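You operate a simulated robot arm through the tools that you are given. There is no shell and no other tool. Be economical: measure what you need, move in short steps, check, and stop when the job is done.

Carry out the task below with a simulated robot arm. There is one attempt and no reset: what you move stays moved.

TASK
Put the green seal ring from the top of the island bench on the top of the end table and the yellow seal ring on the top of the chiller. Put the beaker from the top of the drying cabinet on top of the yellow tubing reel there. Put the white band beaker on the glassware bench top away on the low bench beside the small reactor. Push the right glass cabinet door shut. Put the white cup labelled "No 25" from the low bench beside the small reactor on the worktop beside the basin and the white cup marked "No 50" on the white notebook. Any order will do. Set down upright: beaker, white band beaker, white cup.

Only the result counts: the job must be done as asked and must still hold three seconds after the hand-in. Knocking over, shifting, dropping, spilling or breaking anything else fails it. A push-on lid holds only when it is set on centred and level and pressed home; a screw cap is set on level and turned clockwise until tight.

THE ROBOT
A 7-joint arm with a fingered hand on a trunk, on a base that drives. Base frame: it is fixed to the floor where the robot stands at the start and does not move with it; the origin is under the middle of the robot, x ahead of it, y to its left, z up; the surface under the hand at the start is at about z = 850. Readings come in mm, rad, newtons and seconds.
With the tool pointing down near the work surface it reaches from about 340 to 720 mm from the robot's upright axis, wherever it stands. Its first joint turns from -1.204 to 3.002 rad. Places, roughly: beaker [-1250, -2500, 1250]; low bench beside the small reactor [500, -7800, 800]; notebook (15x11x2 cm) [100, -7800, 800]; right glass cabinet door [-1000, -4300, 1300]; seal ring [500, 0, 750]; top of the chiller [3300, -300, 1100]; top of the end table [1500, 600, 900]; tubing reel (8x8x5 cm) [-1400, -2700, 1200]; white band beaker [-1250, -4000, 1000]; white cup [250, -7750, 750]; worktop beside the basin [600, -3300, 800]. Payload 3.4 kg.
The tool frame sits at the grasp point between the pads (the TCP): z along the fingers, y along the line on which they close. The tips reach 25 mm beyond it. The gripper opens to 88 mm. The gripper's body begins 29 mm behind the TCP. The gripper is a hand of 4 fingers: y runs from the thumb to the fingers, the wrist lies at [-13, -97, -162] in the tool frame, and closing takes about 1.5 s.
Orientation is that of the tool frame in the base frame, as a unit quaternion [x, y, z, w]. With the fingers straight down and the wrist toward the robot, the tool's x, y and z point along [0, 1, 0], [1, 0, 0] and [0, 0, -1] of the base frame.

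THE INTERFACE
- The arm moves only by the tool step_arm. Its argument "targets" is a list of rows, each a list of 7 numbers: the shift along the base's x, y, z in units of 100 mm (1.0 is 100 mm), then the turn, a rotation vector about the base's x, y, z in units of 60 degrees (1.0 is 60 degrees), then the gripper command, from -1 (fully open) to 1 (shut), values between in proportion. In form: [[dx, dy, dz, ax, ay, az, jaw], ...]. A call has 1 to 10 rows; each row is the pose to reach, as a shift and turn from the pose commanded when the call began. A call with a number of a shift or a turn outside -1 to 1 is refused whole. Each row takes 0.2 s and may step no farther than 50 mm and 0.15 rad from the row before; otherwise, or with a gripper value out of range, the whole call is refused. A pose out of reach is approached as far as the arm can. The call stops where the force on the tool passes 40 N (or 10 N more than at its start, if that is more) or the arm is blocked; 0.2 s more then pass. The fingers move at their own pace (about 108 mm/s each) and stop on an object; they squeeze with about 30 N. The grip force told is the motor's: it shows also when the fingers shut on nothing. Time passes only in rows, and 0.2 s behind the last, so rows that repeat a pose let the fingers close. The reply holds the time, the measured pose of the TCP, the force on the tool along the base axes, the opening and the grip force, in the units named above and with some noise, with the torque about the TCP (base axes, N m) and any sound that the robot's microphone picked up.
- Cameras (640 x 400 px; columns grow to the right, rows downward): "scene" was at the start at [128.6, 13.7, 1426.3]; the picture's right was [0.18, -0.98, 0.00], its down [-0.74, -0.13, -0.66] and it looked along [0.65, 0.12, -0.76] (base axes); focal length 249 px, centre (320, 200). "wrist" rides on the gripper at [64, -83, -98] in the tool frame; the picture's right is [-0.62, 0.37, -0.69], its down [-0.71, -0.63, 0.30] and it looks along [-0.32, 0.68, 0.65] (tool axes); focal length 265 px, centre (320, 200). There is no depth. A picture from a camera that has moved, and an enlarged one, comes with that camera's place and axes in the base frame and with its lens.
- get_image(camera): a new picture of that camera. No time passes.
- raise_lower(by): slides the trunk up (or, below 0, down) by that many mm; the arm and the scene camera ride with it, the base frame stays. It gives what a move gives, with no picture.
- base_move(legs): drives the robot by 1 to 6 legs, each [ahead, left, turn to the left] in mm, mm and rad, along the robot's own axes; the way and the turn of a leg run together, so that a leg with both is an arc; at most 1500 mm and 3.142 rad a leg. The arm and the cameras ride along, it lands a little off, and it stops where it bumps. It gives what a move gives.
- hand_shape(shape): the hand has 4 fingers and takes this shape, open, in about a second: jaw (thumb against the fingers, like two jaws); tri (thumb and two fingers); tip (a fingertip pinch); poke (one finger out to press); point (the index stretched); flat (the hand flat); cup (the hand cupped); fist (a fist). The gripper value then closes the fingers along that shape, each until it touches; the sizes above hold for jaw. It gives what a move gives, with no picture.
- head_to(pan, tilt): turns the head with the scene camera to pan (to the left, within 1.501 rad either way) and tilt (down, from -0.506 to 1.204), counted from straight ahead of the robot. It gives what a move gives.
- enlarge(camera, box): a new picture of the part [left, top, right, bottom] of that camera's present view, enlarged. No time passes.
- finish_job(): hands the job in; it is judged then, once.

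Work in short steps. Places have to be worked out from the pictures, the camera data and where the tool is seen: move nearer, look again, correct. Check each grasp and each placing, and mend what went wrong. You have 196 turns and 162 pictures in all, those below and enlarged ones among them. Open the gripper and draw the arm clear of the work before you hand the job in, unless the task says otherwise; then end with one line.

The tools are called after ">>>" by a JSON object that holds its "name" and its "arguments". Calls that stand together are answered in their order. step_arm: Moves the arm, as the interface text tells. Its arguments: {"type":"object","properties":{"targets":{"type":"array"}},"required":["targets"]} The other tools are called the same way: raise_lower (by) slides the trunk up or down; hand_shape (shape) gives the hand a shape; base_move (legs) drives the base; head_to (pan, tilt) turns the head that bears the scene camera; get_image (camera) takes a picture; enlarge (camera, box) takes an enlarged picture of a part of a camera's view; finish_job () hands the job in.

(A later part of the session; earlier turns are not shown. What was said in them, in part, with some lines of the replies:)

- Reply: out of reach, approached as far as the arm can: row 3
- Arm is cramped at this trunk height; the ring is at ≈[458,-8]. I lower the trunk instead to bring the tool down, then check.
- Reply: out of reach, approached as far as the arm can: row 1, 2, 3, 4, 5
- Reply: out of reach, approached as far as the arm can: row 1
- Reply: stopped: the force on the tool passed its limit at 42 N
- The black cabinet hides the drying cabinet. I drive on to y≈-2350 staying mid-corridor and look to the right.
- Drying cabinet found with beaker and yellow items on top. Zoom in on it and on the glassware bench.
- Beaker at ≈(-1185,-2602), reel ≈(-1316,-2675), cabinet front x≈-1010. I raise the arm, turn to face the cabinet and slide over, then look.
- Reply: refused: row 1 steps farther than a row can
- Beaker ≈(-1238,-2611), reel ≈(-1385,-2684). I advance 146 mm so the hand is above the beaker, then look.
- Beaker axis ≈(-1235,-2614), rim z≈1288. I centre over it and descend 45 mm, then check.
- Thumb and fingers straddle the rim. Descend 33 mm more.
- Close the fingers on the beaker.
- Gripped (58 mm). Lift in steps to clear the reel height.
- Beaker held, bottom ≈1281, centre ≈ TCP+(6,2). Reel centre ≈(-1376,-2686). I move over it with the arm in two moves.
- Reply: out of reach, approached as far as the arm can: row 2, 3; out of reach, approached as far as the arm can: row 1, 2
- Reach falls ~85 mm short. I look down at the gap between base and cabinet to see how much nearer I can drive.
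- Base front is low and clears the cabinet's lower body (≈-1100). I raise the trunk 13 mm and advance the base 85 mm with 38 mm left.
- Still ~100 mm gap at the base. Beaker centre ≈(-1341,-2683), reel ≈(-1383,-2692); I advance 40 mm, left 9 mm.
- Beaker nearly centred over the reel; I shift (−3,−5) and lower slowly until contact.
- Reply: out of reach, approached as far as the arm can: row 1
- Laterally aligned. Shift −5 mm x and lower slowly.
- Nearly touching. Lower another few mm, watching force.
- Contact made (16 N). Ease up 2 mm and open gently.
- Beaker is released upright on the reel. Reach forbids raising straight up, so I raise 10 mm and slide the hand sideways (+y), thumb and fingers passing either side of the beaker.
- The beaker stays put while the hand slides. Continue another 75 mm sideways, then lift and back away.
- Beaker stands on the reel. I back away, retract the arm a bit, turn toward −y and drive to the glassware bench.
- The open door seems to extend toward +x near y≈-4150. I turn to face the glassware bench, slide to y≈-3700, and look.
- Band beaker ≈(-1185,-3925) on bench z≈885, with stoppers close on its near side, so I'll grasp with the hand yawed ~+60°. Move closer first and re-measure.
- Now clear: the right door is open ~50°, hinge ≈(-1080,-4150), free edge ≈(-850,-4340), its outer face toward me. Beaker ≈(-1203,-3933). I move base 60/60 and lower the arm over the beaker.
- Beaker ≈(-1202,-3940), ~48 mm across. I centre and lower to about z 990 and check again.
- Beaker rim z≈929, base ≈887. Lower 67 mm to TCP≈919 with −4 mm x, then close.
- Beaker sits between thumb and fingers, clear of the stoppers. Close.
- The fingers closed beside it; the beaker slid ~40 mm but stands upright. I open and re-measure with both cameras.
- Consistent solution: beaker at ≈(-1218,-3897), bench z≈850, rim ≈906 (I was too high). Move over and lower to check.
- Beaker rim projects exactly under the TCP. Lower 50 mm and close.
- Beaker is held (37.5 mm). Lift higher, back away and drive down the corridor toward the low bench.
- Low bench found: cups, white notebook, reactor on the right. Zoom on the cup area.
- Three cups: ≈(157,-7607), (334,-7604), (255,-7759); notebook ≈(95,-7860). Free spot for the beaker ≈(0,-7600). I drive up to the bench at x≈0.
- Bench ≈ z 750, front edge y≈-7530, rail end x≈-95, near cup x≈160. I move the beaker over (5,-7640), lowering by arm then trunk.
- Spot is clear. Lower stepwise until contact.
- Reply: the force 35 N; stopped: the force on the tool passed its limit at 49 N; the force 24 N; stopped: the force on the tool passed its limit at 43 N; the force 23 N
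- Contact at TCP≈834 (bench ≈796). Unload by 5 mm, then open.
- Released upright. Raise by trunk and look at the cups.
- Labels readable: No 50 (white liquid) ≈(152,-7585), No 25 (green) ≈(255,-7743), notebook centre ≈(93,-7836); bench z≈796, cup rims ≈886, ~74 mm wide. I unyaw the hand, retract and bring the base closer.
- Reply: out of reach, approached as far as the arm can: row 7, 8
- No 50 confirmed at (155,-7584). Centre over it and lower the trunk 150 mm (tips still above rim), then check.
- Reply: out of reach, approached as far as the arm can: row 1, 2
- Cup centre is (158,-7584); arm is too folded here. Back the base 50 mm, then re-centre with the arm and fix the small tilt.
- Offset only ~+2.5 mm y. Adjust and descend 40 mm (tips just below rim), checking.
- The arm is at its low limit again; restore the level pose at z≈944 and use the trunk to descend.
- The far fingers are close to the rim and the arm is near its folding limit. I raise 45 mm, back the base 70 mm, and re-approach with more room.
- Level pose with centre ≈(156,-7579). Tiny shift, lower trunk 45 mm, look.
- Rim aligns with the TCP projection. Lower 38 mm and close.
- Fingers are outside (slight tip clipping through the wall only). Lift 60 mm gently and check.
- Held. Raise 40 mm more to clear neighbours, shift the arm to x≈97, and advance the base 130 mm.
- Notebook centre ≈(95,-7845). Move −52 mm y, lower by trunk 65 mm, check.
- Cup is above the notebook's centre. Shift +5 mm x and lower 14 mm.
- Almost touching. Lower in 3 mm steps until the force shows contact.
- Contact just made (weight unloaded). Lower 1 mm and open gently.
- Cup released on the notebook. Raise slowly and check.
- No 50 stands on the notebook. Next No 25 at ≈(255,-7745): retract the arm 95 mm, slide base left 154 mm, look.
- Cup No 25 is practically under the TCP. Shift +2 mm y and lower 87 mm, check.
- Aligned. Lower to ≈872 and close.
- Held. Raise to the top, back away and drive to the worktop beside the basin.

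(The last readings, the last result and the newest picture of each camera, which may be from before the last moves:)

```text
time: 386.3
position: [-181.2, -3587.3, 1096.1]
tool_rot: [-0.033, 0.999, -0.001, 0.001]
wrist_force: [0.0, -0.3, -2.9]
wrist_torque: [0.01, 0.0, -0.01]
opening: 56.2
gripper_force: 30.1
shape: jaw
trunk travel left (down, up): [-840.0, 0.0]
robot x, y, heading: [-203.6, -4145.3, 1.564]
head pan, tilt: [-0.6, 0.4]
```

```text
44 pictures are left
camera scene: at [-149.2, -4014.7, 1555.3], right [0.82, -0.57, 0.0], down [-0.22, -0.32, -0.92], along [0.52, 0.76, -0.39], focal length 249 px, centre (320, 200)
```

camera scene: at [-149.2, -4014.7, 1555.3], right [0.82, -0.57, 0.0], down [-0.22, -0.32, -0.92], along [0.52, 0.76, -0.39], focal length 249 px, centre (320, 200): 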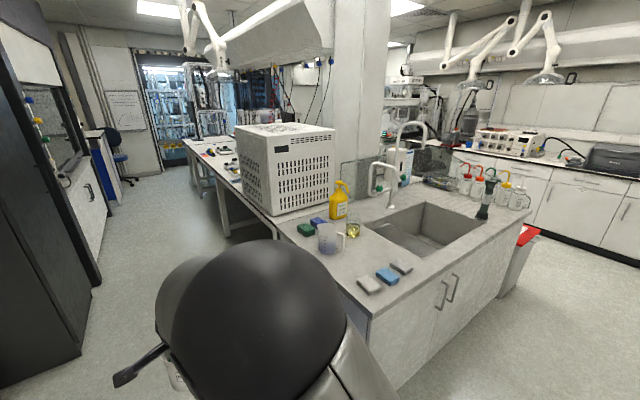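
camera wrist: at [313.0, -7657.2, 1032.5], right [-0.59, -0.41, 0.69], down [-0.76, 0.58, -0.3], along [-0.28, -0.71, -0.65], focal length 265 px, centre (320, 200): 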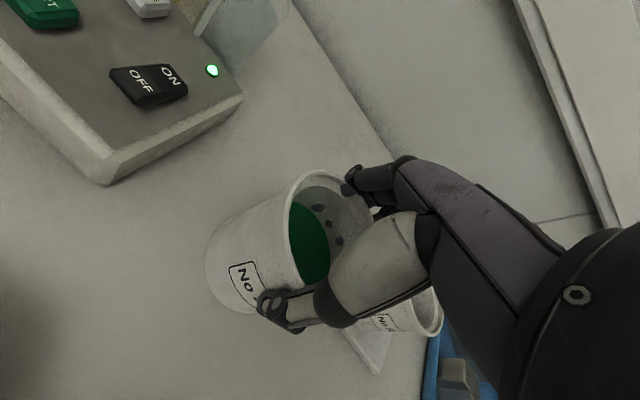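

Worktop seen: free zone between jug and front sponges ≈(510,-3360). I drive up, turn to face it, and look.

>>> {"name": "base_move", "arguments": {"legs": [[790, 0, 0], [0, 0, -1.56]]}}

>>> {"name": "head_to", "arguments": {"pan": 0.2, "tilt": 0.7}}

>>> {"name": "get_image", "arguments": {"camera": "scene"}}

>>> {"name": "get_image", "arguments": {"camera": "wrist"}}

```text
time: 392.0
position: [-44.5, -2812.5, 1094.9]
tool_rot: [0.122, 0.993, 0.0, 0.001]
wrist_force: [-0.6, 0.0, -1.9]
wrist_torque: [-0.02, 0.01, -0.01]
opening: 56.0
gripper_force: 29.6
shape: jaw
trunk travel left (down, up): [-840.0, 0.0]
robot x, y, heading: [-234.5, -3337.6, 1.255]
head pan, tilt: [-0.6, 0.4]
stopped in leg 2: the robot was blocked; the commanded pose is now the measured one
```

```text
time: 393.2
position: [-43.2, -2814.0, 1095.9]
tool_rot: [0.122, 0.993, -0.001, 0.001]
wrist_force: [0.2, -0.2, -2.2]
wrist_torque: [0.0, 0.04, 0.02]
opening: 55.8
gripper_force: 29.9
shape: jaw
trunk travel left (down, up): [-840.0, 0.0]
robot x, y, heading: [-236.3, -3331.8, 1.257]
head pan, tilt: [0.201, 0.7]
```

```text
43 pictures are left
camera scene: at [-207.1, -3201.5, 1528.5], right [0.99, -0.12, 0.0], down [-0.08, -0.64, -0.76], along [0.09, 0.76, -0.64], focal length 249 px, centre (320, 200)
```

scene: 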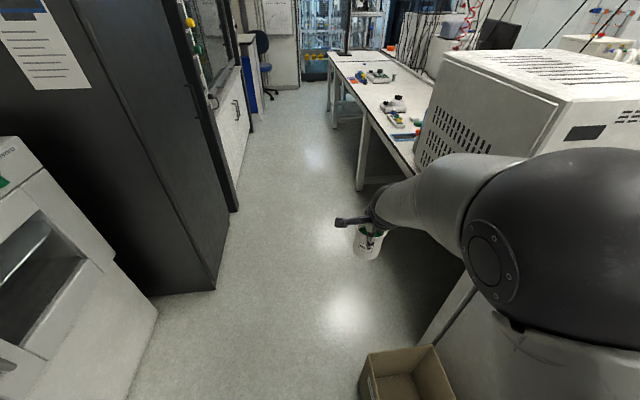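

```text
42 pictures are left
camera wrist: at [-126.4, -2880.4, 1193.6], right [0.69, 0.21, 0.69], down [0.54, -0.78, -0.3], along [0.48, 0.58, -0.65], focal length 265 px, centre (320, 200)
```

wrist: 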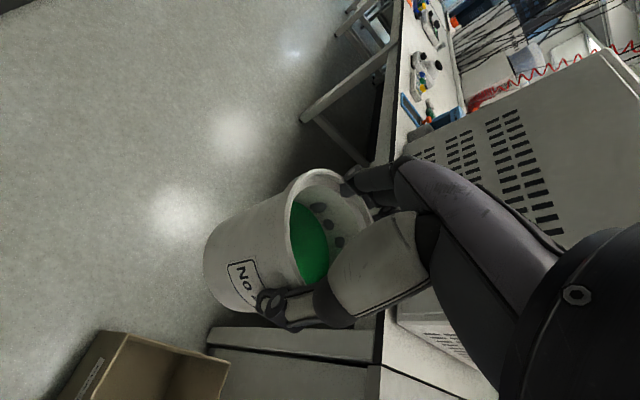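

Blocked while turning. I look down right to see what the base or arm touched.

>>> {"name": "head_to", "arguments": {"pan": -0.9, "tilt": 0.95}}

>>> {"name": "get_image", "arguments": {"camera": "scene"}}

```text
time: 394.5
position: [-42.5, -2813.4, 1094.7]
tool_rot: [0.122, 0.993, 0.0, 0.001]
wrist_force: [0.0, 0.2, -2.5]
wrist_torque: [-0.04, 0.0, -0.02]
opening: 56.1
gripper_force: 30.2
shape: jaw
trunk travel left (down, up): [-840.0, 0.0]
robot x, y, heading: [-237.9, -3336.3, 1.257]
head pan, tilt: [-0.901, 0.949]
```

```text
41 pictures are left
camera scene: at [-148.8, -3260.9, 1508.7], right [0.35, -0.94, 0.0], down [-0.76, -0.28, -0.58], along [0.55, 0.2, -0.81], focal length 249 px, centre (320, 200)
```

scene: 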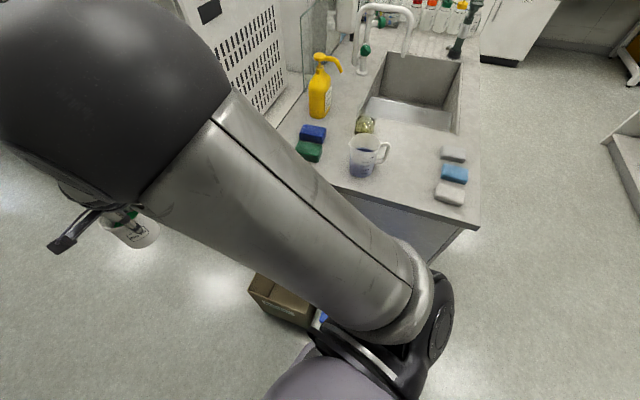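

The base touched the blue bin beside the worktop's west side. I back off and instead approach the worktop from its south end at ≈(500,-4020).

>>> {"name": "base_move", "arguments": {"legs": [[-680, 0, 0], [0, 0, -1.257], [940, 0, 0], [0, 0, 1.571]]}}

>>> {"name": "head_to", "arguments": {"pan": 0.25, "tilt": 0.75}}

>>> {"name": "get_image", "arguments": {"camera": "scene"}}

>>> {"name": "get_image", "arguments": {"camera": "wrist"}}

```text
time: 409.7
position: [470.7, -3403.6, 1095.3]
tool_rot: [-0.063, 0.998, 0.0, 0.001]
wrist_force: [-0.3, -0.6, -2.7]
wrist_torque: [0.02, 0.02, 0.0]
opening: 55.6
gripper_force: 30.2
shape: jaw
trunk travel left (down, up): [-840.0, 0.0]
robot x, y, heading: [475.7, -3957.4, 1.629]
head pan, tilt: [-0.901, 0.949]
```

```text
time: 411.0
position: [469.4, -3403.8, 1094.4]
tool_rot: [-0.064, 0.998, 0.0, 0.001]
wrist_force: [0.6, -0.4, -2.5]
wrist_torque: [-0.02, 0.01, 0.02]
opening: 55.2
gripper_force: 30.2
shape: jaw
trunk travel left (down, up): [-840.0, 0.0]
robot x, y, heading: [482.8, -3955.0, 1.627]
head pan, tilt: [0.25, 0.75]
```

```text
40 pictures are left
camera scene: at [454.8, -3827.9, 1524.2], right [0.95, 0.3, 0.0], down [0.2, -0.65, -0.73], along [-0.22, 0.7, -0.68], focal length 249 px, centre (320, 200)
```

scene: 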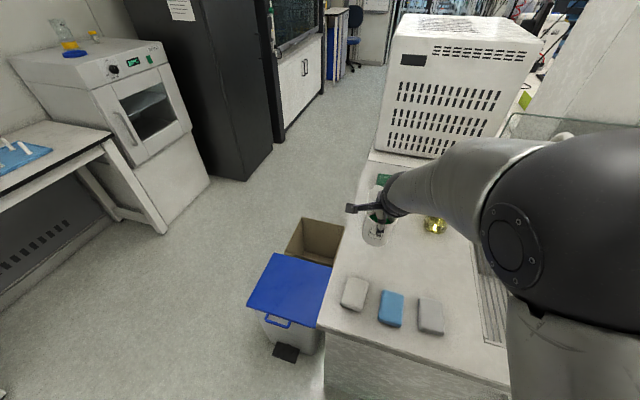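

```text
39 pictures are left
camera wrist: at [416.0, -3495.5, 1193.7], right [0.57, 0.44, 0.69], down [0.79, -0.53, -0.3], along [0.24, 0.72, -0.65], focal length 265 px, centre (320, 200)
```

wrist: 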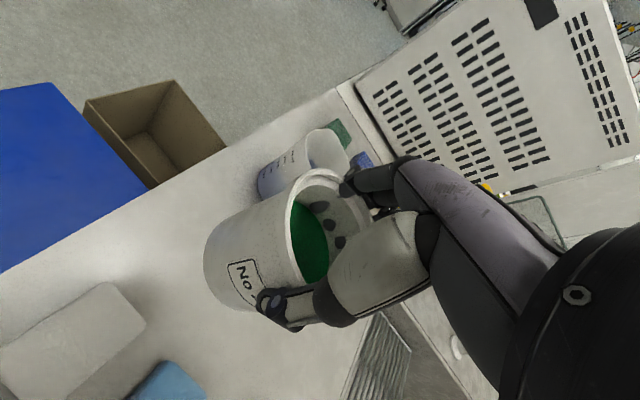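

Clear view. Target spot ≈(545,-3360), between the sponges (y<-3445) and jug (452,-3222). Move there and lower.

>>> {"name": "step_arm", "arguments": {"targets": [[0.2, 0.1, 0, 0, 0, 0, 1], [0.4, 0.2, 0, 0, 0, 0, 1], [0.6, 0.3, 0, 0, 0, 0, 1], [0.76, 0.44, 0, 0, 0, 0, 1]]}}

>>> {"name": "raise_lower", "arguments": {"by": -100}}

>>> {"name": "get_image", "arguments": {"camera": "scene"}}

>>> {"name": "get_image", "arguments": {"camera": "wrist"}}

```text
time: 412.0
position: [545.0, -3357.0, 1093.7]
tool_rot: [-0.063, 0.998, 0.0, 0.0]
wrist_force: [0.4, 0.5, -1.7]
wrist_torque: [-0.02, -0.01, 0.01]
opening: 55.3
gripper_force: 30.2
shape: jaw
trunk travel left (down, up): [-840.0, 0.0]
robot x, y, heading: [484.1, -3959.9, 1.624]
head pan, tilt: [0.25, 0.75]
```

```text
time: 413.4
position: [544.6, -3358.1, 993.6]
tool_rot: [-0.063, 0.998, 0.001, 0.001]
wrist_force: [0.2, 0.1, -1.8]
wrist_torque: [-0.03, -0.02, 0.0]
opening: 55.1
gripper_force: 30.1
shape: jaw
trunk travel left (down, up): [-740.0, 100.0]
robot x, y, heading: [479.3, -3955.2, 1.627]
head pan, tilt: [0.25, 0.75]
```

```text
38 pictures are left
camera scene: at [454.7, -3828.1, 1424.3], right [0.95, 0.3, 0.0], down [0.2, -0.65, -0.73], along [-0.22, 0.7, -0.68], focal length 249 px, centre (320, 200)
```

scene: 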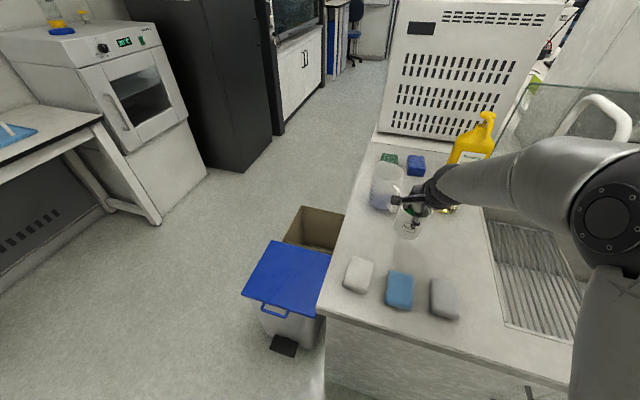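

```text
37 pictures are left
camera wrist: at [491.1, -3450.0, 1093.6], right [0.57, 0.44, 0.69], down [0.79, -0.53, -0.3], along [0.24, 0.72, -0.65], focal length 265 px, centre (320, 200)
```

wrist: 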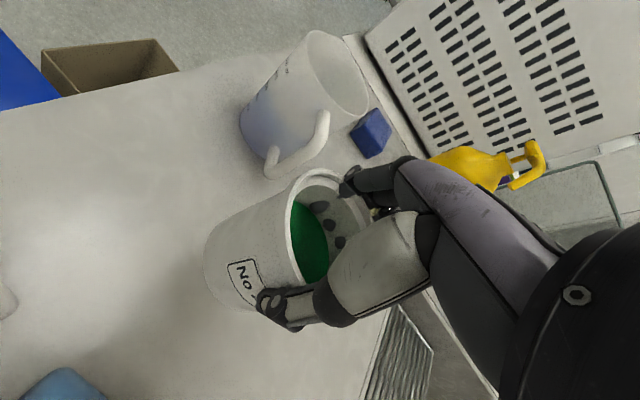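

Jug handle is nearest at ≈y -3265; I shift 12 mm south and lower in steps, watching force.

>>> {"name": "step_arm", "arguments": {"targets": [[0, -0.06, 0, 0, 0, 0, 1], [0, -0.12, 0, 0, 0, 0, 1]]}}

>>> {"name": "raise_lower", "arguments": {"by": -20}}

>>> {"name": "get_image", "arguments": {"camera": "wrist"}}

```text
time: 414.0
position: [544.8, -3369.6, 995.6]
tool_rot: [-0.064, 0.998, 0.0, 0.0]
wrist_force: [0.2, -0.9, -2.5]
wrist_torque: [-0.02, -0.02, -0.04]
opening: 55.2
gripper_force: 30.0
shape: jaw
trunk travel left (down, up): [-740.0, 100.0]
robot x, y, heading: [477.3, -3954.7, 1.627]
head pan, tilt: [0.25, 0.75]
```

```text
time: 414.6
position: [545.7, -3369.9, 974.2]
tool_rot: [-0.064, 0.998, 0.0, 0.001]
wrist_force: [0.0, 0.2, -2.0]
wrist_torque: [0.01, 0.01, 0.0]
opening: 55.6
gripper_force: 29.9
shape: jaw
trunk travel left (down, up): [-720.0, 120.0]
robot x, y, heading: [481.3, -3959.6, 1.623]
head pan, tilt: [0.25, 0.75]
```

```text
36 pictures are left
camera wrist: at [491.1, -3462.1, 1073.8], right [0.57, 0.44, 0.69], down [0.79, -0.53, -0.3], along [0.24, 0.72, -0.65], focal length 265 px, centre (320, 200)
```

wrist: 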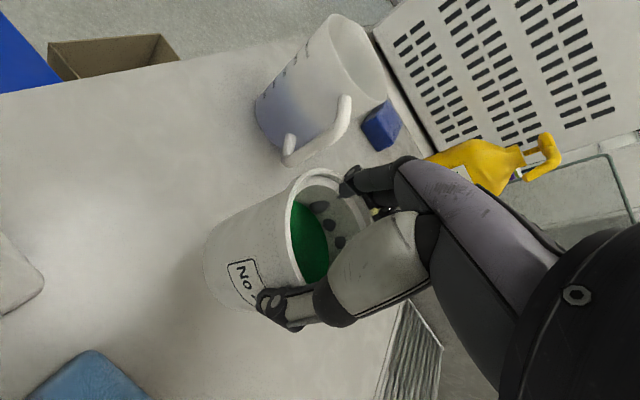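

>>> {"name": "raise_lower", "arguments": {"by": -8}}

>>> {"name": "raise_lower", "arguments": {"by": -4}}

>>> {"name": "raise_lower", "arguments": {"by": -4}}

```text
time: 415.2
position: [545.3, -3369.6, 966.6]
tool_rot: [-0.064, 0.998, 0.0, 0.001]
wrist_force: [0.7, 0.0, -2.4]
wrist_torque: [0.01, -0.02, -0.04]
opening: 55.1
gripper_force: 29.7
shape: jaw
trunk travel left (down, up): [-712.0, 128.0]
robot x, y, heading: [481.9, -3954.2, 1.627]
head pan, tilt: [0.25, 0.75]
```

```text
time: 415.7
position: [545.0, -3370.5, 963.6]
tool_rot: [-0.063, 0.998, 0.0, 0.0]
wrist_force: [-0.2, 0.0, -3.2]
wrist_torque: [-0.01, -0.06, 0.01]
opening: 55.5
gripper_force: 30.0
shape: jaw
trunk travel left (down, up): [-708.0, 132.0]
robot x, y, heading: [477.9, -3956.1, 1.624]
head pan, tilt: [0.25, 0.75]
```

```text
time: 416.3
position: [545.6, -3370.2, 958.8]
tool_rot: [-0.064, 0.998, 0.0, 0.001]
wrist_force: [0.5, -0.3, -1.8]
wrist_torque: [0.05, 0.01, 0.02]
opening: 55.4
gripper_force: 29.8
shape: jaw
trunk travel left (down, up): [-704.0, 136.0]
robot x, y, heading: [480.4, -3957.5, 1.624]
head pan, tilt: [0.25, 0.75]
```

No contact yet (bottom ≈881). Check the gap in the scene view.

>>> {"name": "enlarge", "arguments": {"camera": "scene", "box": [350, 150, 480, 270]}}

```text
3.33 times, centred on (415, 210) of scene
camera zoom: at [454.7, -3828.0, 1388.2], right [0.95, 0.3, 0.0], down [0.2, -0.65, -0.73], along [-0.22, 0.7, -0.68], focal length 829 px, centre (3, 167)
```

zoom: 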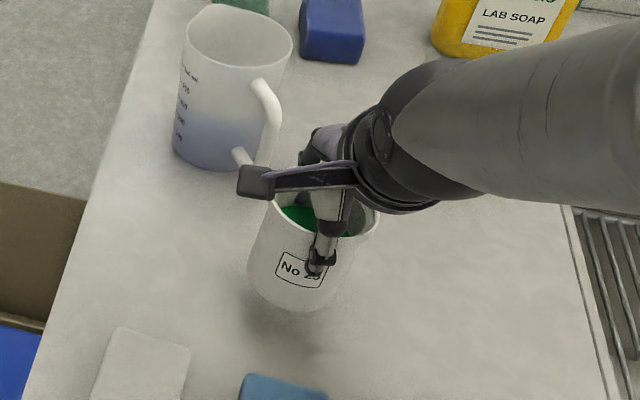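

The shadow shows ~20 mm gap still. Continue lowering in steps.

>>> {"name": "raise_lower", "arguments": {"by": -8}}

>>> {"name": "raise_lower", "arguments": {"by": -4}}

>>> {"name": "raise_lower", "arguments": {"by": -3}}

>>> {"name": "raise_lower", "arguments": {"by": -3}}

```text
time: 416.8
position: [544.7, -3368.8, 951.5]
tool_rot: [-0.064, 0.998, 0.001, 0.001]
wrist_force: [-0.7, -0.1, -1.9]
wrist_torque: [-0.01, -0.01, -0.01]
opening: 55.5
gripper_force: 30.3
shape: jaw
trunk travel left (down, up): [-696.0, 144.0]
robot x, y, heading: [480.1, -3956.5, 1.624]
head pan, tilt: [0.25, 0.75]
```

```text
time: 417.4
position: [544.9, -3369.6, 946.7]
tool_rot: [-0.064, 0.998, 0.0, 0.001]
wrist_force: [-0.8, -1.3, -1.6]
wrist_torque: [-0.01, 0.01, 0.0]
opening: 55.5
gripper_force: 29.9
shape: jaw
trunk travel left (down, up): [-692.0, 148.0]
robot x, y, heading: [482.7, -3956.1, 1.629]
head pan, tilt: [0.25, 0.75]
```

```text
time: 417.9
position: [545.0, -3370.5, 944.3]
tool_rot: [-0.064, 0.998, 0.0, 0.001]
wrist_force: [-0.3, 0.1, -1.5]
wrist_torque: [0.01, 0.0, 0.01]
opening: 55.2
gripper_force: 29.7
shape: jaw
trunk travel left (down, up): [-689.0, 151.0]
robot x, y, heading: [483.4, -3960.6, 1.629]
head pan, tilt: [0.25, 0.75]
```

```text
time: 418.4
position: [545.3, -3369.6, 942.0]
tool_rot: [-0.064, 0.998, 0.001, 0.001]
wrist_force: [0.7, -0.1, -1.6]
wrist_torque: [-0.01, -0.01, 0.0]
opening: 55.2
gripper_force: 29.9
shape: jaw
trunk travel left (down, up): [-686.0, 154.0]
robot x, y, heading: [480.3, -3956.6, 1.631]
head pan, tilt: [0.25, 0.75]
```

>>> {"name": "raise_lower", "arguments": {"by": -6}}

>>> {"name": "raise_lower", "arguments": {"by": -3}}

>>> {"name": "enlarge", "arguments": {"camera": "scene", "box": [350, 130, 480, 250]}}

```text
time: 418.9
position: [545.4, -3370.1, 936.2]
tool_rot: [-0.064, 0.998, 0.0, 0.001]
wrist_force: [0.1, -0.4, -1.6]
wrist_torque: [0.02, 0.03, 0.03]
opening: 55.3
gripper_force: 30.1
shape: jaw
trunk travel left (down, up): [-680.0, 160.0]
robot x, y, heading: [483.0, -3957.0, 1.627]
head pan, tilt: [0.25, 0.75]
```

```text
time: 419.5
position: [544.7, -3369.8, 932.5]
tool_rot: [-0.063, 0.998, 0.001, 0.001]
wrist_force: [1.7, 0.2, -1.3]
wrist_torque: [0.0, -0.01, -0.01]
opening: 55.4
gripper_force: 30.5
shape: jaw
trunk travel left (down, up): [-677.0, 163.0]
robot x, y, heading: [477.4, -3956.7, 1.626]
head pan, tilt: [0.25, 0.75]
```

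```text
3.33 times, centred on (415, 190) of scene
camera zoom: at [454.7, -3828.0, 1361.2], right [0.95, 0.3, 0.0], down [0.2, -0.65, -0.73], along [-0.22, 0.7, -0.68], focal length 829 px, centre (3, 233)
```

zoom: 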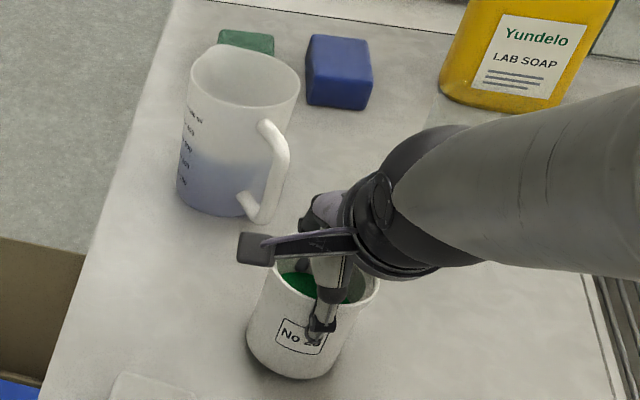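

Shadow nearly closed. Lower 2–3 mm at a time.

>>> {"name": "raise_lower", "arguments": {"by": -3}}

>>> {"name": "raise_lower", "arguments": {"by": -2}}

```text
time: 420.0
position: [544.8, -3369.9, 929.0]
tool_rot: [-0.064, 0.998, 0.0, 0.001]
wrist_force: [0.1, 0.3, -2.5]
wrist_torque: [-0.02, 0.0, 0.0]
opening: 55.2
gripper_force: 30.7
shape: jaw
trunk travel left (down, up): [-674.0, 166.0]
robot x, y, heading: [481.3, -3957.4, 1.622]
head pan, tilt: [0.25, 0.75]
```

```text
time: 420.5
position: [544.7, -3368.7, 927.6]
tool_rot: [-0.064, 0.998, 0.0, 0.001]
wrist_force: [-0.3, 0.7, -1.8]
wrist_torque: [0.01, 0.0, -0.03]
opening: 55.5
gripper_force: 30.1
shape: jaw
trunk travel left (down, up): [-672.0, 168.0]
robot x, y, heading: [480.2, -3955.5, 1.631]
head pan, tilt: [0.25, 0.75]
```

>>> {"name": "raise_lower", "arguments": {"by": -2}}

>>> {"name": "raise_lower", "arguments": {"by": -2}}

```text
time: 421.0
position: [544.1, -3370.4, 925.9]
tool_rot: [-0.064, 0.998, 0.001, 0.001]
wrist_force: [0.3, -0.5, 2.0]
wrist_torque: [0.03, -0.03, 0.02]
opening: 55.3
gripper_force: 29.9
shape: jaw
trunk travel left (down, up): [-670.0, 170.0]
robot x, y, heading: [481.3, -3957.8, 1.629]
head pan, tilt: [0.25, 0.75]
```

```text
time: 421.6
position: [544.5, -3370.1, 924.7]
tool_rot: [-0.064, 0.998, 0.003, 0.001]
wrist_force: [-1.7, -0.3, 7.6]
wrist_torque: [0.15, -0.05, 0.0]
opening: 55.2
gripper_force: 29.8
shape: jaw
trunk travel left (down, up): [-668.0, 172.0]
robot x, y, heading: [481.6, -3958.6, 1.625]
head pan, tilt: [0.25, 0.75]
```

Contact. Open gently, then raise.

>>> {"name": "step_arm", "arguments": {"targets": [[0, 0, 0, 0, 0, 0, 0], [0, 0, 0, 0, 0, 0, -0.3], [0, 0, 0, 0, 0, 0, -0.6], [0, 0, 0, 0, 0, 0, -1], [0, 0, 0, 0, 0, 0, -1], [0, 0, 0, 0, 0, 0, -1]]}}

>>> {"name": "raise_lower", "arguments": {"by": 15}}

>>> {"name": "raise_lower", "arguments": {"by": 100}}

>>> {"name": "get_image", "arguments": {"camera": "wrist"}}

>>> {"name": "get_image", "arguments": {"camera": "scene"}}

```text
time: 422.9
position: [544.7, -3370.1, 922.8]
tool_rot: [-0.065, 0.998, 0.0, 0.001]
wrist_force: [-1.3, 0.8, 3.0]
wrist_torque: [0.06, 0.0, 0.02]
opening: 87.9
gripper_force: 0.1
shape: jaw
trunk travel left (down, up): [-668.0, 172.0]
robot x, y, heading: [476.4, -3955.7, 1.63]
head pan, tilt: [0.25, 0.75]
```

```text
time: 423.6
position: [546.3, -3369.5, 938.4]
tool_rot: [-0.065, 0.998, -0.001, 0.001]
wrist_force: [-0.5, -0.6, -1.4]
wrist_torque: [0.03, 0.0, 0.02]
opening: 88.1
gripper_force: 0.1
shape: jaw
trunk travel left (down, up): [-683.0, 157.0]
robot x, y, heading: [482.8, -3960.2, 1.624]
head pan, tilt: [0.25, 0.75]
```

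```text
time: 424.9
position: [545.8, -3368.2, 1038.3]
tool_rot: [-0.064, 0.998, 0.0, 0.001]
wrist_force: [-0.5, 0.3, -0.5]
wrist_torque: [0.0, -0.02, 0.03]
opening: 88.1
gripper_force: 0.0
shape: jaw
trunk travel left (down, up): [-783.0, 57.0]
robot x, y, heading: [481.6, -3961.1, 1.628]
head pan, tilt: [0.25, 0.75]
```

```text
33 pictures are left
camera wrist: at [491.2, -3462.0, 1136.9], right [0.57, 0.44, 0.69], down [0.79, -0.53, -0.3], along [0.24, 0.72, -0.65], focal length 265 px, centre (320, 200)
```

wrist: 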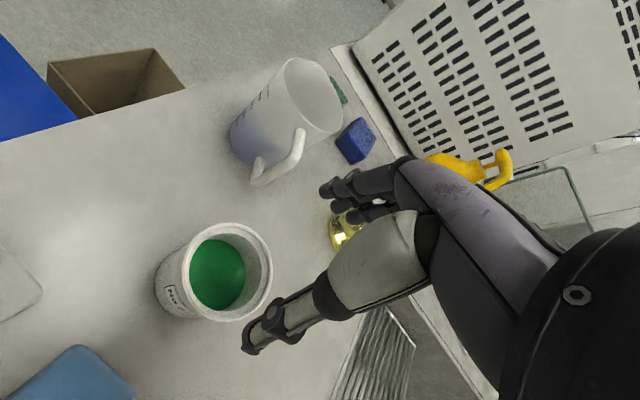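

```text
32 pictures are left
camera scene: at [454.8, -3828.2, 1467.3], right [0.95, 0.3, 0.0], down [0.2, -0.65, -0.73], along [-0.22, 0.7, -0.68], focal length 249 px, centre (320, 200)
```

scene: 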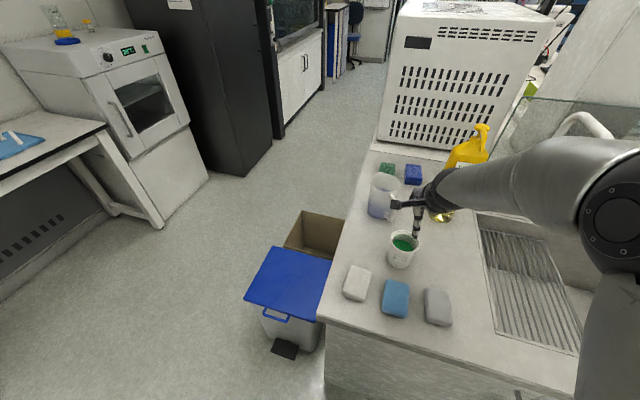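

Cup No 25 stands on the worktop. Last: the cabinet door. I drive to face the cabinet from about (-165,-4230).

>>> {"name": "raise_lower", "arguments": {"by": 57}}

>>> {"name": "base_move", "arguments": {"legs": [[0, 0, 1.912], [700, 0, 0], [0, 0, -0.398]]}}

>>> {"name": "head_to", "arguments": {"pan": 0.1, "tilt": 0.3}}

>>> {"name": "get_image", "arguments": {"camera": "scene"}}

```text
time: 425.9
position: [545.6, -3369.5, 1095.2]
tool_rot: [-0.064, 0.998, 0.0, 0.002]
wrist_force: [0.0, 0.1, 1.1]
wrist_torque: [-0.03, 0.0, -0.01]
opening: 87.9
gripper_force: 0.2
shape: jaw
trunk travel left (down, up): [-840.0, 0.0]
robot x, y, heading: [479.0, -3955.1, 1.626]
head pan, tilt: [0.25, 0.75]
```

```text
time: 435.5
position: [-744.4, -4118.4, 1095.5]
tool_rot: [0.728, -0.685, -0.001, 0.0]
wrist_force: [-0.2, -0.6, 0.5]
wrist_torque: [0.03, -0.01, 0.01]
opening: 88.0
gripper_force: 0.1
shape: jaw
trunk travel left (down, up): [-840.0, 0.0]
robot x, y, heading: [-163.5, -4221.1, 3.132]
head pan, tilt: [0.25, 0.75]
```

```text
time: 436.4
position: [-743.7, -4118.1, 1095.3]
tool_rot: [0.728, -0.686, 0.0, -0.001]
wrist_force: [1.4, 0.0, 0.3]
wrist_torque: [-0.02, 0.01, 0.01]
opening: 87.9
gripper_force: 0.0
shape: jaw
trunk travel left (down, up): [-840.0, 0.0]
robot x, y, heading: [-165.7, -4221.1, 3.132]
head pan, tilt: [0.099, 0.3]
```

```text
31 pictures are left
camera scene: at [-303.5, -4229.1, 1564.6], right [-0.09, 1.0, 0.0], down [0.3, 0.03, -0.95], along [-0.95, -0.09, -0.3], focal length 249 px, centre (320, 200)
```

scene: 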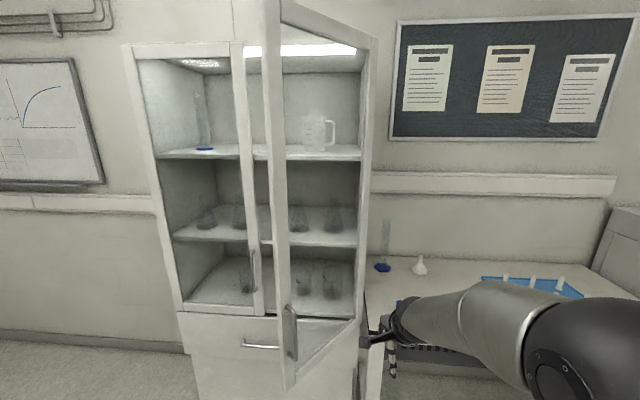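

The door's free edge is at ≈(-804,-4367), hinge ≈(-1065,-4160), handle near z≈1050. I close the hand, raise and retract it, and position the base at ≈(-385,-4300).

>>> {"name": "step_arm", "arguments": {"targets": [[0.4, -0.1, 0.2, 0, 0, 0, 0], [0.7, -0.3, 0.5, 0, 0, 0, 1], [1.0, -0.5, 0.8, 0, 0, 0, 1]]}}

>>> {"name": "step_arm", "arguments": {"targets": [[0.3, -0.1, 0.3, 0, 0, 0, 1], [0.45, -0.15, 0.7, 0, 0, 0, 1], [0.45, -0.15, 0.75, 0, 0, 0, 1]]}}

>>> {"name": "base_move", "arguments": {"legs": [[190, 90, 0]]}}

>>> {"name": "head_to", "arguments": {"pan": 0.2, "tilt": 0.35}}

>>> {"name": "get_image", "arguments": {"camera": "scene"}}

```text
time: 437.2
position: [-642.9, -4165.6, 1169.5]
tool_rot: [0.729, -0.685, 0.005, -0.004]
wrist_force: [0.7, 0.5, 1.3]
wrist_torque: [-0.01, 0.01, 0.02]
opening: 0.0
gripper_force: 28.2
shape: jaw
out of reach, approached as far as the arm can: row 3
trunk travel left (down, up): [-840.0, 0.0]
robot x, y, heading: [-159.5, -4222.4, 3.132]
head pan, tilt: [0.099, 0.3]
```

```text
time: 438.0
position: [-598.2, -4183.3, 1250.4]
tool_rot: [0.728, -0.685, -0.001, -0.001]
wrist_force: [-0.9, -0.5, 0.3]
wrist_torque: [0.02, -0.01, -0.03]
opening: 0.0
gripper_force: 29.9
shape: jaw
trunk travel left (down, up): [-840.0, 0.0]
robot x, y, heading: [-163.4, -4223.2, 3.131]
head pan, tilt: [0.099, 0.3]
```

```text
time: 439.6
position: [-787.1, -4270.4, 1250.6]
tool_rot: [0.728, -0.685, -0.001, 0.0]
wrist_force: [0.1, 0.4, 1.1]
wrist_torque: [-0.01, 0.01, 0.01]
opening: 0.0
gripper_force: 29.2
shape: jaw
trunk travel left (down, up): [-840.0, 0.0]
robot x, y, heading: [-348.2, -4309.4, 3.132]
head pan, tilt: [0.099, 0.3]
```

```text
time: 440.3
position: [-788.2, -4271.9, 1251.1]
tool_rot: [0.729, -0.685, 0.0, -0.001]
wrist_force: [-0.5, -1.1, -0.5]
wrist_torque: [-0.03, -0.01, 0.0]
opening: 0.2
gripper_force: 30.2
shape: jaw
trunk travel left (down, up): [-840.0, 0.0]
robot x, y, heading: [-349.8, -4311.6, 3.134]
head pan, tilt: [0.201, 0.351]
```

```text
30 pictures are left
camera scene: at [-491.1, -4327.1, 1559.9], right [-0.19, 0.98, 0.0], down [0.34, 0.06, -0.94], along [-0.92, -0.18, -0.34], focal length 249 px, centre (320, 200)
```

scene: 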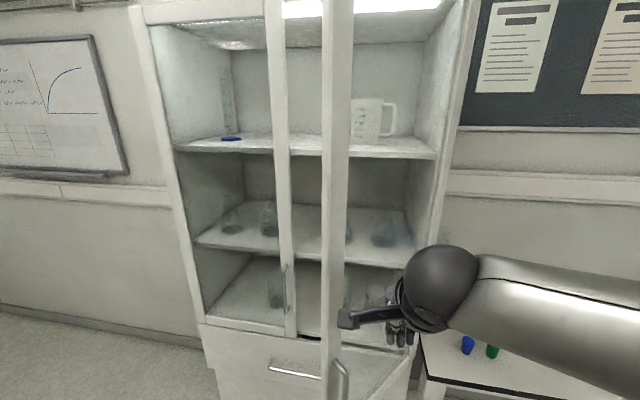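

Hand is beside the door's outer face. Push along (-0.8,-0.58) with gentle steps.

>>> {"name": "step_arm", "arguments": {"targets": [[-0.2, -0.16, 0, 0, 0, 0, 1], [-0.4, -0.32, 0, 0, 0, 0, 1], [-0.6, -0.48, 0, 0, 0, 0, 1], [-0.8, -0.64, 0, 0, 0, 0, 1], [-1.0, -0.8, 0, 0, 0, 0, 1]]}}

>>> {"name": "get_image", "arguments": {"camera": "scene"}}

```text
time: 441.5
position: [-888.9, -4351.9, 1250.8]
tool_rot: [0.728, -0.685, -0.001, -0.001]
wrist_force: [0.6, 0.2, 0.0]
wrist_torque: [0.01, 0.02, -0.01]
opening: 0.2
gripper_force: 29.7
shape: jaw
trunk travel left (down, up): [-840.0, 0.0]
robot x, y, heading: [-347.7, -4311.7, 3.132]
head pan, tilt: [0.201, 0.351]
```

```text
29 pictures are left
camera scene: at [-491.8, -4328.2, 1559.8], right [-0.19, 0.98, 0.0], down [0.34, 0.07, -0.94], along [-0.92, -0.18, -0.34], focal length 249 px, centre (320, 200)
```

scene: 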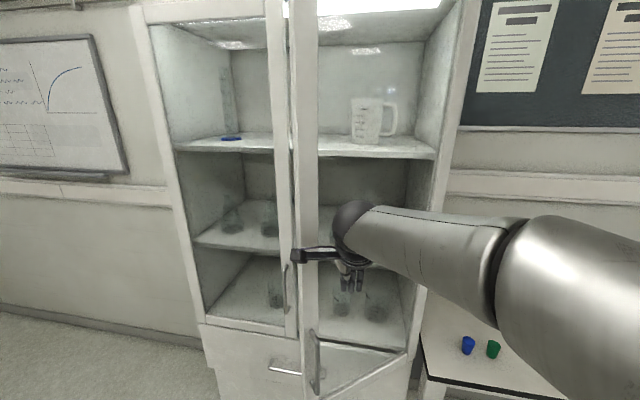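

The door is moving. Continue pushing, more directly toward −x.

>>> {"name": "step_arm", "arguments": {"targets": [[-0.2, -0.08, 0, 0, 0, 0, 1], [-0.4, -0.16, 0, 0, 0, 0, 1], [-0.6, -0.24, 0, 0, 0, 0, 1], [-0.8, -0.3, 0, 0, 0, 0, 1], [-0.95, -0.34, 0, 0, 0, 0, 1]]}}

>>> {"name": "get_image", "arguments": {"camera": "scene"}}

```text
time: 442.7
position: [-983.2, -4384.4, 1250.5]
tool_rot: [0.728, -0.685, 0.0, 0.0]
wrist_force: [-0.6, 0.0, -0.3]
wrist_torque: [0.01, 0.0, 0.01]
opening: 0.2
gripper_force: 30.0
shape: jaw
trunk travel left (down, up): [-840.0, 0.0]
robot x, y, heading: [-351.8, -4308.1, 3.13]
head pan, tilt: [0.201, 0.351]
```

```text
28 pictures are left
camera scene: at [-491.5, -4327.1, 1559.8], right [-0.19, 0.98, 0.0], down [0.34, 0.06, -0.94], along [-0.92, -0.18, -0.34], focal length 249 px, centre (320, 200)
```

scene: 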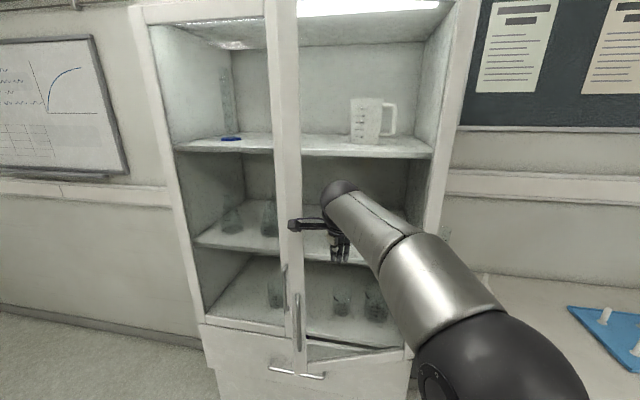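

Nearly shut. Push further until resistance.

>>> {"name": "step_arm", "arguments": {"targets": [[-0.15, -0.04, 0, 0, 0, 0, 1], [-0.3, -0.08, 0, 0, 0, 0, 1], [-0.45, -0.1, 0, 0, 0, 0, 1], [-0.6, -0.12, 0, 0, 0, 0, 1]]}}

>>> {"name": "get_image", "arguments": {"camera": "scene"}}

```text
time: 443.7
position: [-1014.4, -4385.6, 1243.6]
tool_rot: [0.728, -0.685, 0.0, 0.0]
wrist_force: [-0.6, -0.4, 0.8]
wrist_torque: [0.0, 0.02, -0.01]
opening: 0.1
gripper_force: 29.5
shape: jaw
out of reach, approached as far as the arm can: row 2, 3, 4
trunk travel left (down, up): [-840.0, 0.0]
robot x, y, heading: [-350.7, -4307.2, 3.126]
head pan, tilt: [0.201, 0.351]
```

```text
27 pictures are left
camera scene: at [-491.2, -4327.3, 1559.9], right [-0.19, 0.98, 0.0], down [0.34, 0.06, -0.94], along [-0.92, -0.18, -0.34], focal length 249 px, centre (320, 200)
```

scene: 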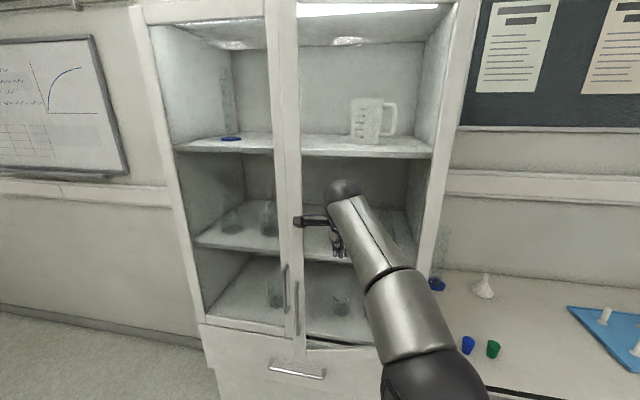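

Reach exhausted; I retract the arm 60 mm, move the base 90 mm ahead, and push again under force limits.

>>> {"name": "step_arm", "arguments": {"targets": [[0.4, 0, 0, 0, 0, 0, 1], [0.8, 0, 0, 0, 0, 0, 1]]}}

>>> {"name": "base_move", "arguments": {"legs": [[70, 0, 0]]}}

>>> {"name": "step_arm", "arguments": {"targets": [[-0.15, -0.03, 0, 0, 0, 0, 1], [-0.3, -0.06, 0, 0, 0, 0, 1], [-0.4, -0.1, 0, 0, 0, 0, 1], [-0.5, -0.14, 0, 0, 0, 0, 1], [-0.6, -0.18, 0, 0, 0, 0, 1], [-0.7, -0.2, 0, 0, 0, 0, 1]]}}

>>> {"name": "get_image", "arguments": {"camera": "scene"}}

```text
time: 444.3
position: [-932.4, -4385.5, 1242.7]
tool_rot: [0.729, -0.684, -0.002, 0.0]
wrist_force: [0.1, -0.4, 0.0]
wrist_torque: [-0.02, 0.01, -0.01]
opening: 0.1
gripper_force: 29.9
shape: jaw
trunk travel left (down, up): [-840.0, 0.0]
robot x, y, heading: [-353.0, -4307.7, 3.129]
head pan, tilt: [0.201, 0.351]
```

```text
time: 445.3
position: [-1005.4, -4385.0, 1242.4]
tool_rot: [0.729, -0.684, -0.002, -0.001]
wrist_force: [-0.3, 0.3, -0.1]
wrist_torque: [0.0, -0.02, -0.02]
opening: 0.1
gripper_force: 29.8
shape: jaw
trunk travel left (down, up): [-840.0, 0.0]
robot x, y, heading: [-422.0, -4310.8, 3.129]
head pan, tilt: [0.201, 0.351]
```

```text
time: 446.7
position: [-1077.4, -4403.8, 1240.1]
tool_rot: [0.727, -0.686, -0.001, -0.001]
wrist_force: [-0.4, 0.3, 0.2]
wrist_torque: [0.0, -0.01, -0.01]
opening: 0.0
gripper_force: 30.3
shape: jaw
trunk travel left (down, up): [-840.0, 0.0]
robot x, y, heading: [-423.3, -4306.6, 3.136]
head pan, tilt: [0.201, 0.351]
```

```text
26 pictures are left
camera scene: at [-563.3, -4326.9, 1559.8], right [-0.19, 0.98, 0.0], down [0.34, 0.07, -0.94], along [-0.92, -0.18, -0.34], focal length 249 px, centre (320, 200)
```

scene: 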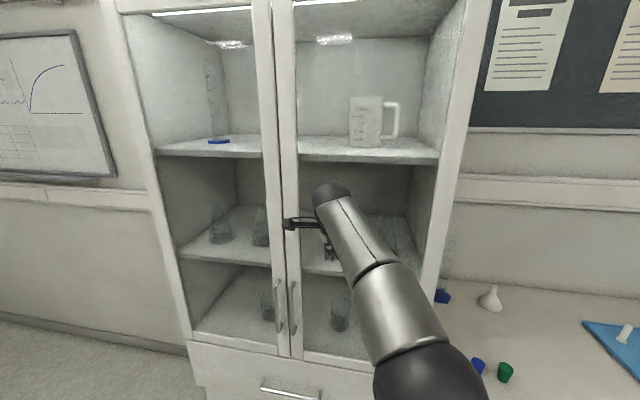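

Door looks nearly flush. Push a bit more until resistance, then zoom.

>>> {"name": "step_arm", "arguments": {"targets": [[-0.1, 0, 0, 0, 0, 0, 1], [-0.2, 0, 0, 0, 0, 0, 1], [-0.3, 0, 0, 0, 0, 0, 1], [-0.3, 0, 0, 0, 0, 0, 1]]}}

>>> {"name": "enlarge", "arguments": {"camera": "scene", "box": [220, 220, 460, 400]}}

```text
time: 447.7
position: [-1078.0, -4402.4, 1236.9]
tool_rot: [0.729, -0.684, -0.003, -0.001]
wrist_force: [8.8, -3.3, -1.4]
wrist_torque: [0.11, 0.39, 0.09]
opening: 0.0
gripper_force: 30.0
shape: jaw
out of reach, approached as far as the arm can: row 1, 2, 3, 4
trunk travel left (down, up): [-840.0, 0.0]
robot x, y, heading: [-420.6, -4308.5, 3.13]
head pan, tilt: [0.201, 0.351]
```

```text
2.22 times, centred on (340, 310) of scene
camera zoom: at [-558.7, -4327.7, 1560.2], right [-0.19, 0.98, 0.0], down [0.34, 0.07, -0.94], along [-0.92, -0.18, -0.34], focal length 553 px, centre (276, -44)
```

zoom: 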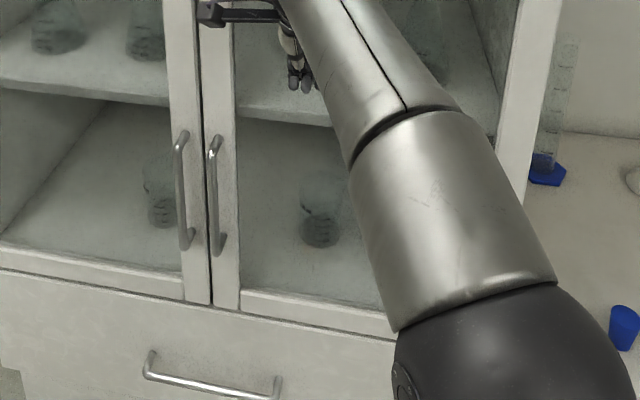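

Resistance just begins (9 N). I move the base 60 mm nearer and press firmly to be sure it's shut.

>>> {"name": "step_arm", "arguments": {"targets": [[0.4, 0, 0, 0, 0, 0, 1], [0.7, 0, 0, 0, 0, 0, 1]]}}

>>> {"name": "base_move", "arguments": {"legs": [[55, 0, 0]]}}

>>> {"name": "step_arm", "arguments": {"targets": [[-0.1, 0, 0, 0, 0, 0, 1], [-0.2, 0, 0, 0, 0, 0, 1], [-0.26, 0, 0, 0, 0, 0, 1], [-0.32, 0, 0, 0, 0, 0, 1], [-0.38, 0, 0, 0, 0, 0, 1], [-0.44, 0, 0, 0, 0, 0, 1]]}}

>>> {"name": "enlarge", "arguments": {"camera": "scene", "box": [220, 220, 460, 400]}}

```text
time: 448.3
position: [-1017.6, -4380.6, 1116.2]
tool_rot: [0.71, -0.694, 0.098, -0.07]
wrist_force: [-1.0, -0.5, 0.4]
wrist_torque: [-0.01, -0.02, 0.03]
opening: 0.3
gripper_force: 29.7
shape: jaw
trunk travel left (down, up): [-840.0, 0.0]
robot x, y, heading: [-423.6, -4310.0, 3.129]
head pan, tilt: [0.201, 0.351]
stopped in row 2: the arm was blocked; the commanded pose is now the measured one
```

```text
time: 449.4
position: [-1064.2, -4379.8, 1114.3]
tool_rot: [0.708, -0.694, 0.106, -0.078]
wrist_force: [0.1, -0.2, 0.4]
wrist_torque: [-0.03, 0.02, 0.01]
opening: 0.0
gripper_force: 30.3
shape: jaw
trunk travel left (down, up): [-840.0, 0.0]
robot x, y, heading: [-476.8, -4306.3, 3.13]
head pan, tilt: [0.201, 0.351]
stopped in leg 1: the force on the tool passed its limit at 72 N (the readings are from after the stop); the commanded pose is now the measured one
```

```text
time: 450.0
position: [-1066.2, -4379.8, 1113.4]
tool_rot: [0.708, -0.692, 0.11, -0.085]
wrist_force: [26.7, 2.6, 5.1]
wrist_torque: [-0.09, 1.34, -0.36]
opening: 0.0
gripper_force: 30.0
shape: jaw
trunk travel left (down, up): [-840.0, 0.0]
robot x, y, heading: [-475.5, -4304.5, 3.129]
head pan, tilt: [0.201, 0.351]
stopped in row 3: the force on the tool passed its limit at 46 N (the readings are from after the stop); the commanded pose is now the measured one
```

```text
2.22 times, centred on (340, 310) of scene
camera zoom: at [-600.5, -4323.8, 1561.3], right [-0.19, 0.98, 0.0], down [0.33, 0.06, -0.94], along [-0.93, -0.18, -0.34], focal length 553 px, centre (276, -44)
```

zoom: 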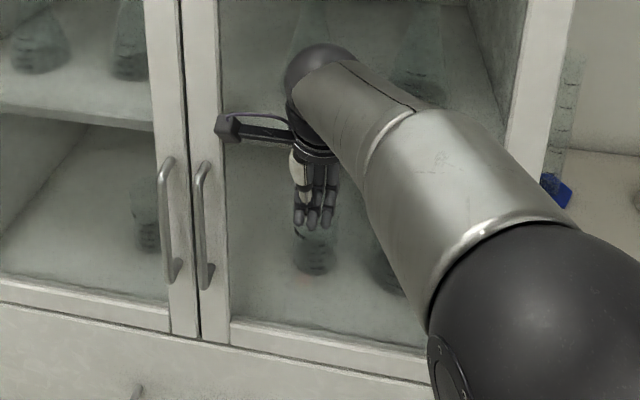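

Strong resistance and rails aligned: the door is shut. I back straight off and check the surroundings.

>>> {"name": "base_move", "arguments": {"legs": [[-350, 0, 0]]}}

>>> {"name": "head_to", "arguments": {"pan": -0.1, "tilt": 0.4}}

>>> {"name": "get_image", "arguments": {"camera": "scene"}}

```text
time: 452.2
position: [-725.3, -4388.0, 1108.5]
tool_rot: [0.71, -0.69, 0.111, -0.087]
wrist_force: [0.2, 0.1, 0.2]
wrist_torque: [-0.01, -0.01, -0.02]
opening: 0.2
gripper_force: 29.8
shape: jaw
trunk travel left (down, up): [-840.0, 0.0]
robot x, y, heading: [-126.7, -4312.1, 3.141]
head pan, tilt: [0.201, 0.351]
```

```text
time: 453.1
position: [-725.0, -4387.6, 1107.9]
tool_rot: [0.711, -0.689, 0.112, -0.086]
wrist_force: [0.0, -0.8, 0.4]
wrist_torque: [0.01, -0.02, 0.0]
opening: 0.0
gripper_force: 29.9
shape: jaw
trunk travel left (down, up): [-840.0, 0.0]
robot x, y, heading: [-127.7, -4311.4, 3.14]
head pan, tilt: [-0.099, 0.4]
```

```text
23 pictures are left
camera scene: at [-264.3, -4301.4, 1555.4], right [0.1, 0.99, 0.0], down [0.39, -0.04, -0.92], along [-0.92, 0.09, -0.39], focal length 249 px, centre (320, 200)
```

scene: 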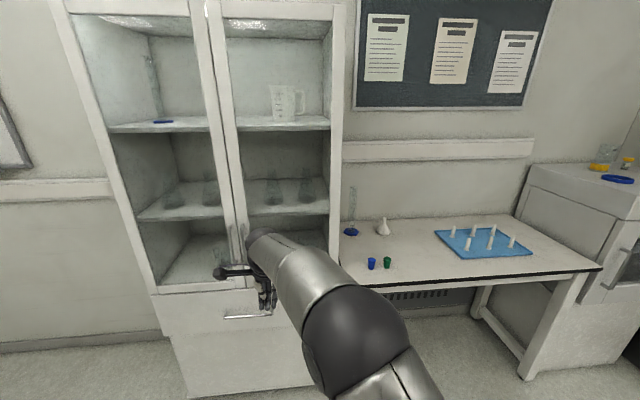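

Everything on the bench is intact. I zoom on the door joint to confirm, and on the drying-cabinet top.

>>> {"name": "enlarge", "arguments": {"camera": "scene", "box": [140, 140, 380, 320]}}

>>> {"name": "enlarge", "arguments": {"camera": "scene", "box": [560, 120, 640, 200]}}

```text
2.22 times, centred on (260, 230) of scene
camera zoom: at [-264.3, -4301.4, 1555.4], right [0.1, 0.99, 0.0], down [0.39, -0.04, -0.92], along [-0.92, 0.09, -0.39], focal length 553 px, centre (453, 133)
```

zoom: 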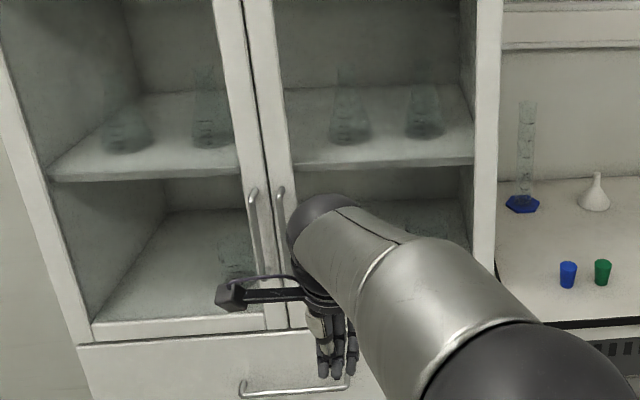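

```text
5.00 times, centred on (600, 160) of scene
camera zoom: at [-264.3, -4301.4, 1555.4], right [0.1, 0.99, 0.0], down [0.39, -0.04, -0.92], along [-0.92, 0.09, -0.39], focal length 1243 px, centre (-1080, 400)
```

zoom: 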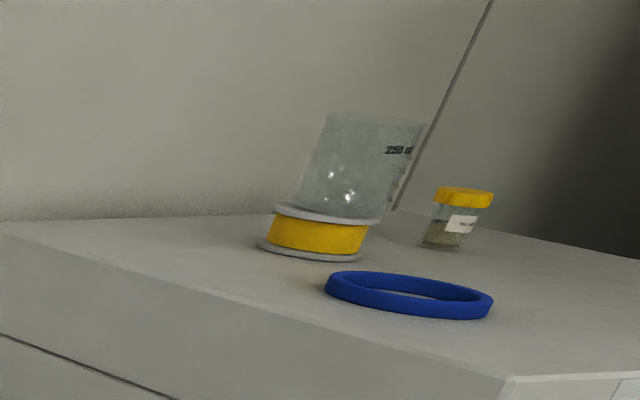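

Door shut, beaker upright on the reel. Open the gripper and draw back clear, then a last check of the door.

>>> {"name": "base_move", "arguments": {"legs": [[-120, 0, 0]]}}

>>> {"name": "step_arm", "arguments": {"targets": [[0, 0, 0, 0, 0, 0, 0], [0, 0, 0, 0, 0, 0, -1], [0, 0, 0, 0, 0, 0, -1], [0, 0, 0, 0, 0, 0, -1]]}}

>>> {"name": "get_image", "arguments": {"camera": "scene"}}

>>> {"name": "head_to", "arguments": {"pan": -1.5, "tilt": 0.6}}

>>> {"name": "get_image", "arguments": {"camera": "scene"}}

```text
time: 454.3
position: [-603.9, -4389.6, 1107.8]
tool_rot: [0.711, -0.689, 0.112, -0.087]
wrist_force: [0.0, 0.7, -0.1]
wrist_torque: [-0.01, -0.01, 0.02]
opening: 0.2
gripper_force: 29.9
shape: jaw
trunk travel left (down, up): [-840.0, 0.0]
robot x, y, heading: [0.4, -4309.3, 3.142]
head pan, tilt: [-0.099, 0.4]
```

```text
time: 455.3
position: [-602.5, -4390.0, 1108.4]
tool_rot: [0.712, -0.688, 0.111, -0.086]
wrist_force: [-0.1, -0.3, 0.7]
wrist_torque: [0.04, 0.0, -0.02]
opening: 87.7
gripper_force: 0.0
shape: jaw
trunk travel left (down, up): [-840.0, 0.0]
robot x, y, heading: [-6.3, -4311.9, 3.141]
head pan, tilt: [-0.099, 0.4]
```

```text
20 pictures are left
camera scene: at [-142.2, -4301.5, 1555.4], right [0.1, 0.99, 0.0], down [0.39, -0.04, -0.92], along [-0.92, 0.09, -0.39], focal length 249 px, centre (320, 200)
```

scene: 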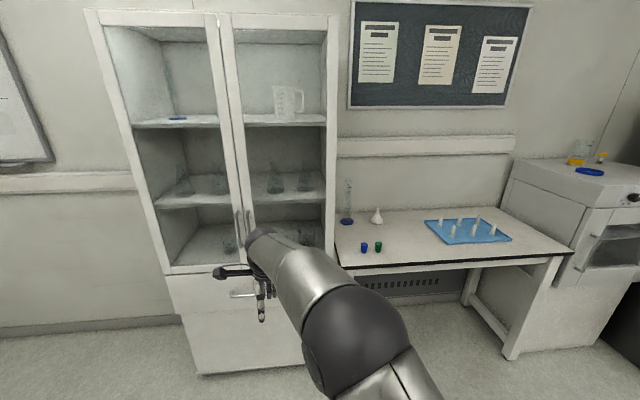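

```text
time: 456.8
position: [-603.2, -4389.2, 1108.9]
tool_rot: [0.711, -0.689, 0.111, -0.086]
wrist_force: [-0.4, 0.4, 0.4]
wrist_torque: [0.0, 0.02, -0.03]
opening: 87.7
gripper_force: 0.2
shape: jaw
trunk travel left (down, up): [-840.0, 0.0]
robot x, y, heading: [-3.0, -4310.3, 3.14]
head pan, tilt: [-1.499, 0.6]
```

```text
19 pictures are left
camera scene: at [-56.3, -4222.6, 1537.2], right [1.0, 0.07, 0.0], down [0.04, -0.56, -0.83], along [-0.06, 0.82, -0.56], focal length 249 px, centre (320, 200)
```

scene: 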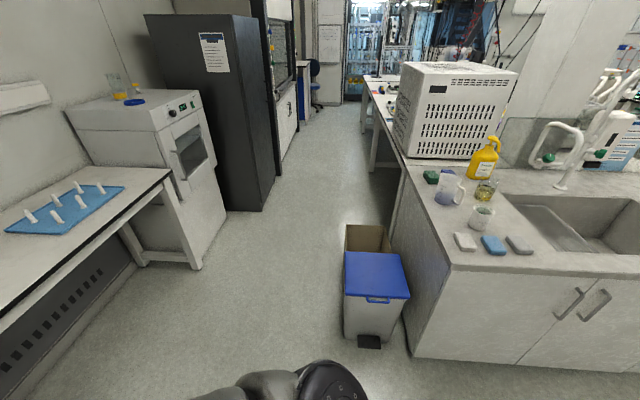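

The bin, the box and everything else look undisturbed, all the placements hold, the gripper is open and the arm is clear. Handing in.

>>> {"name": "finish_job", "arguments": {}}

```text
The job is handed in.
```

I handed the job in with every item placed as asked and the right glass cabinet door pushed shut. The base did bump the blue bin beside the basin worktop once; in later pictures the bin looked in place.
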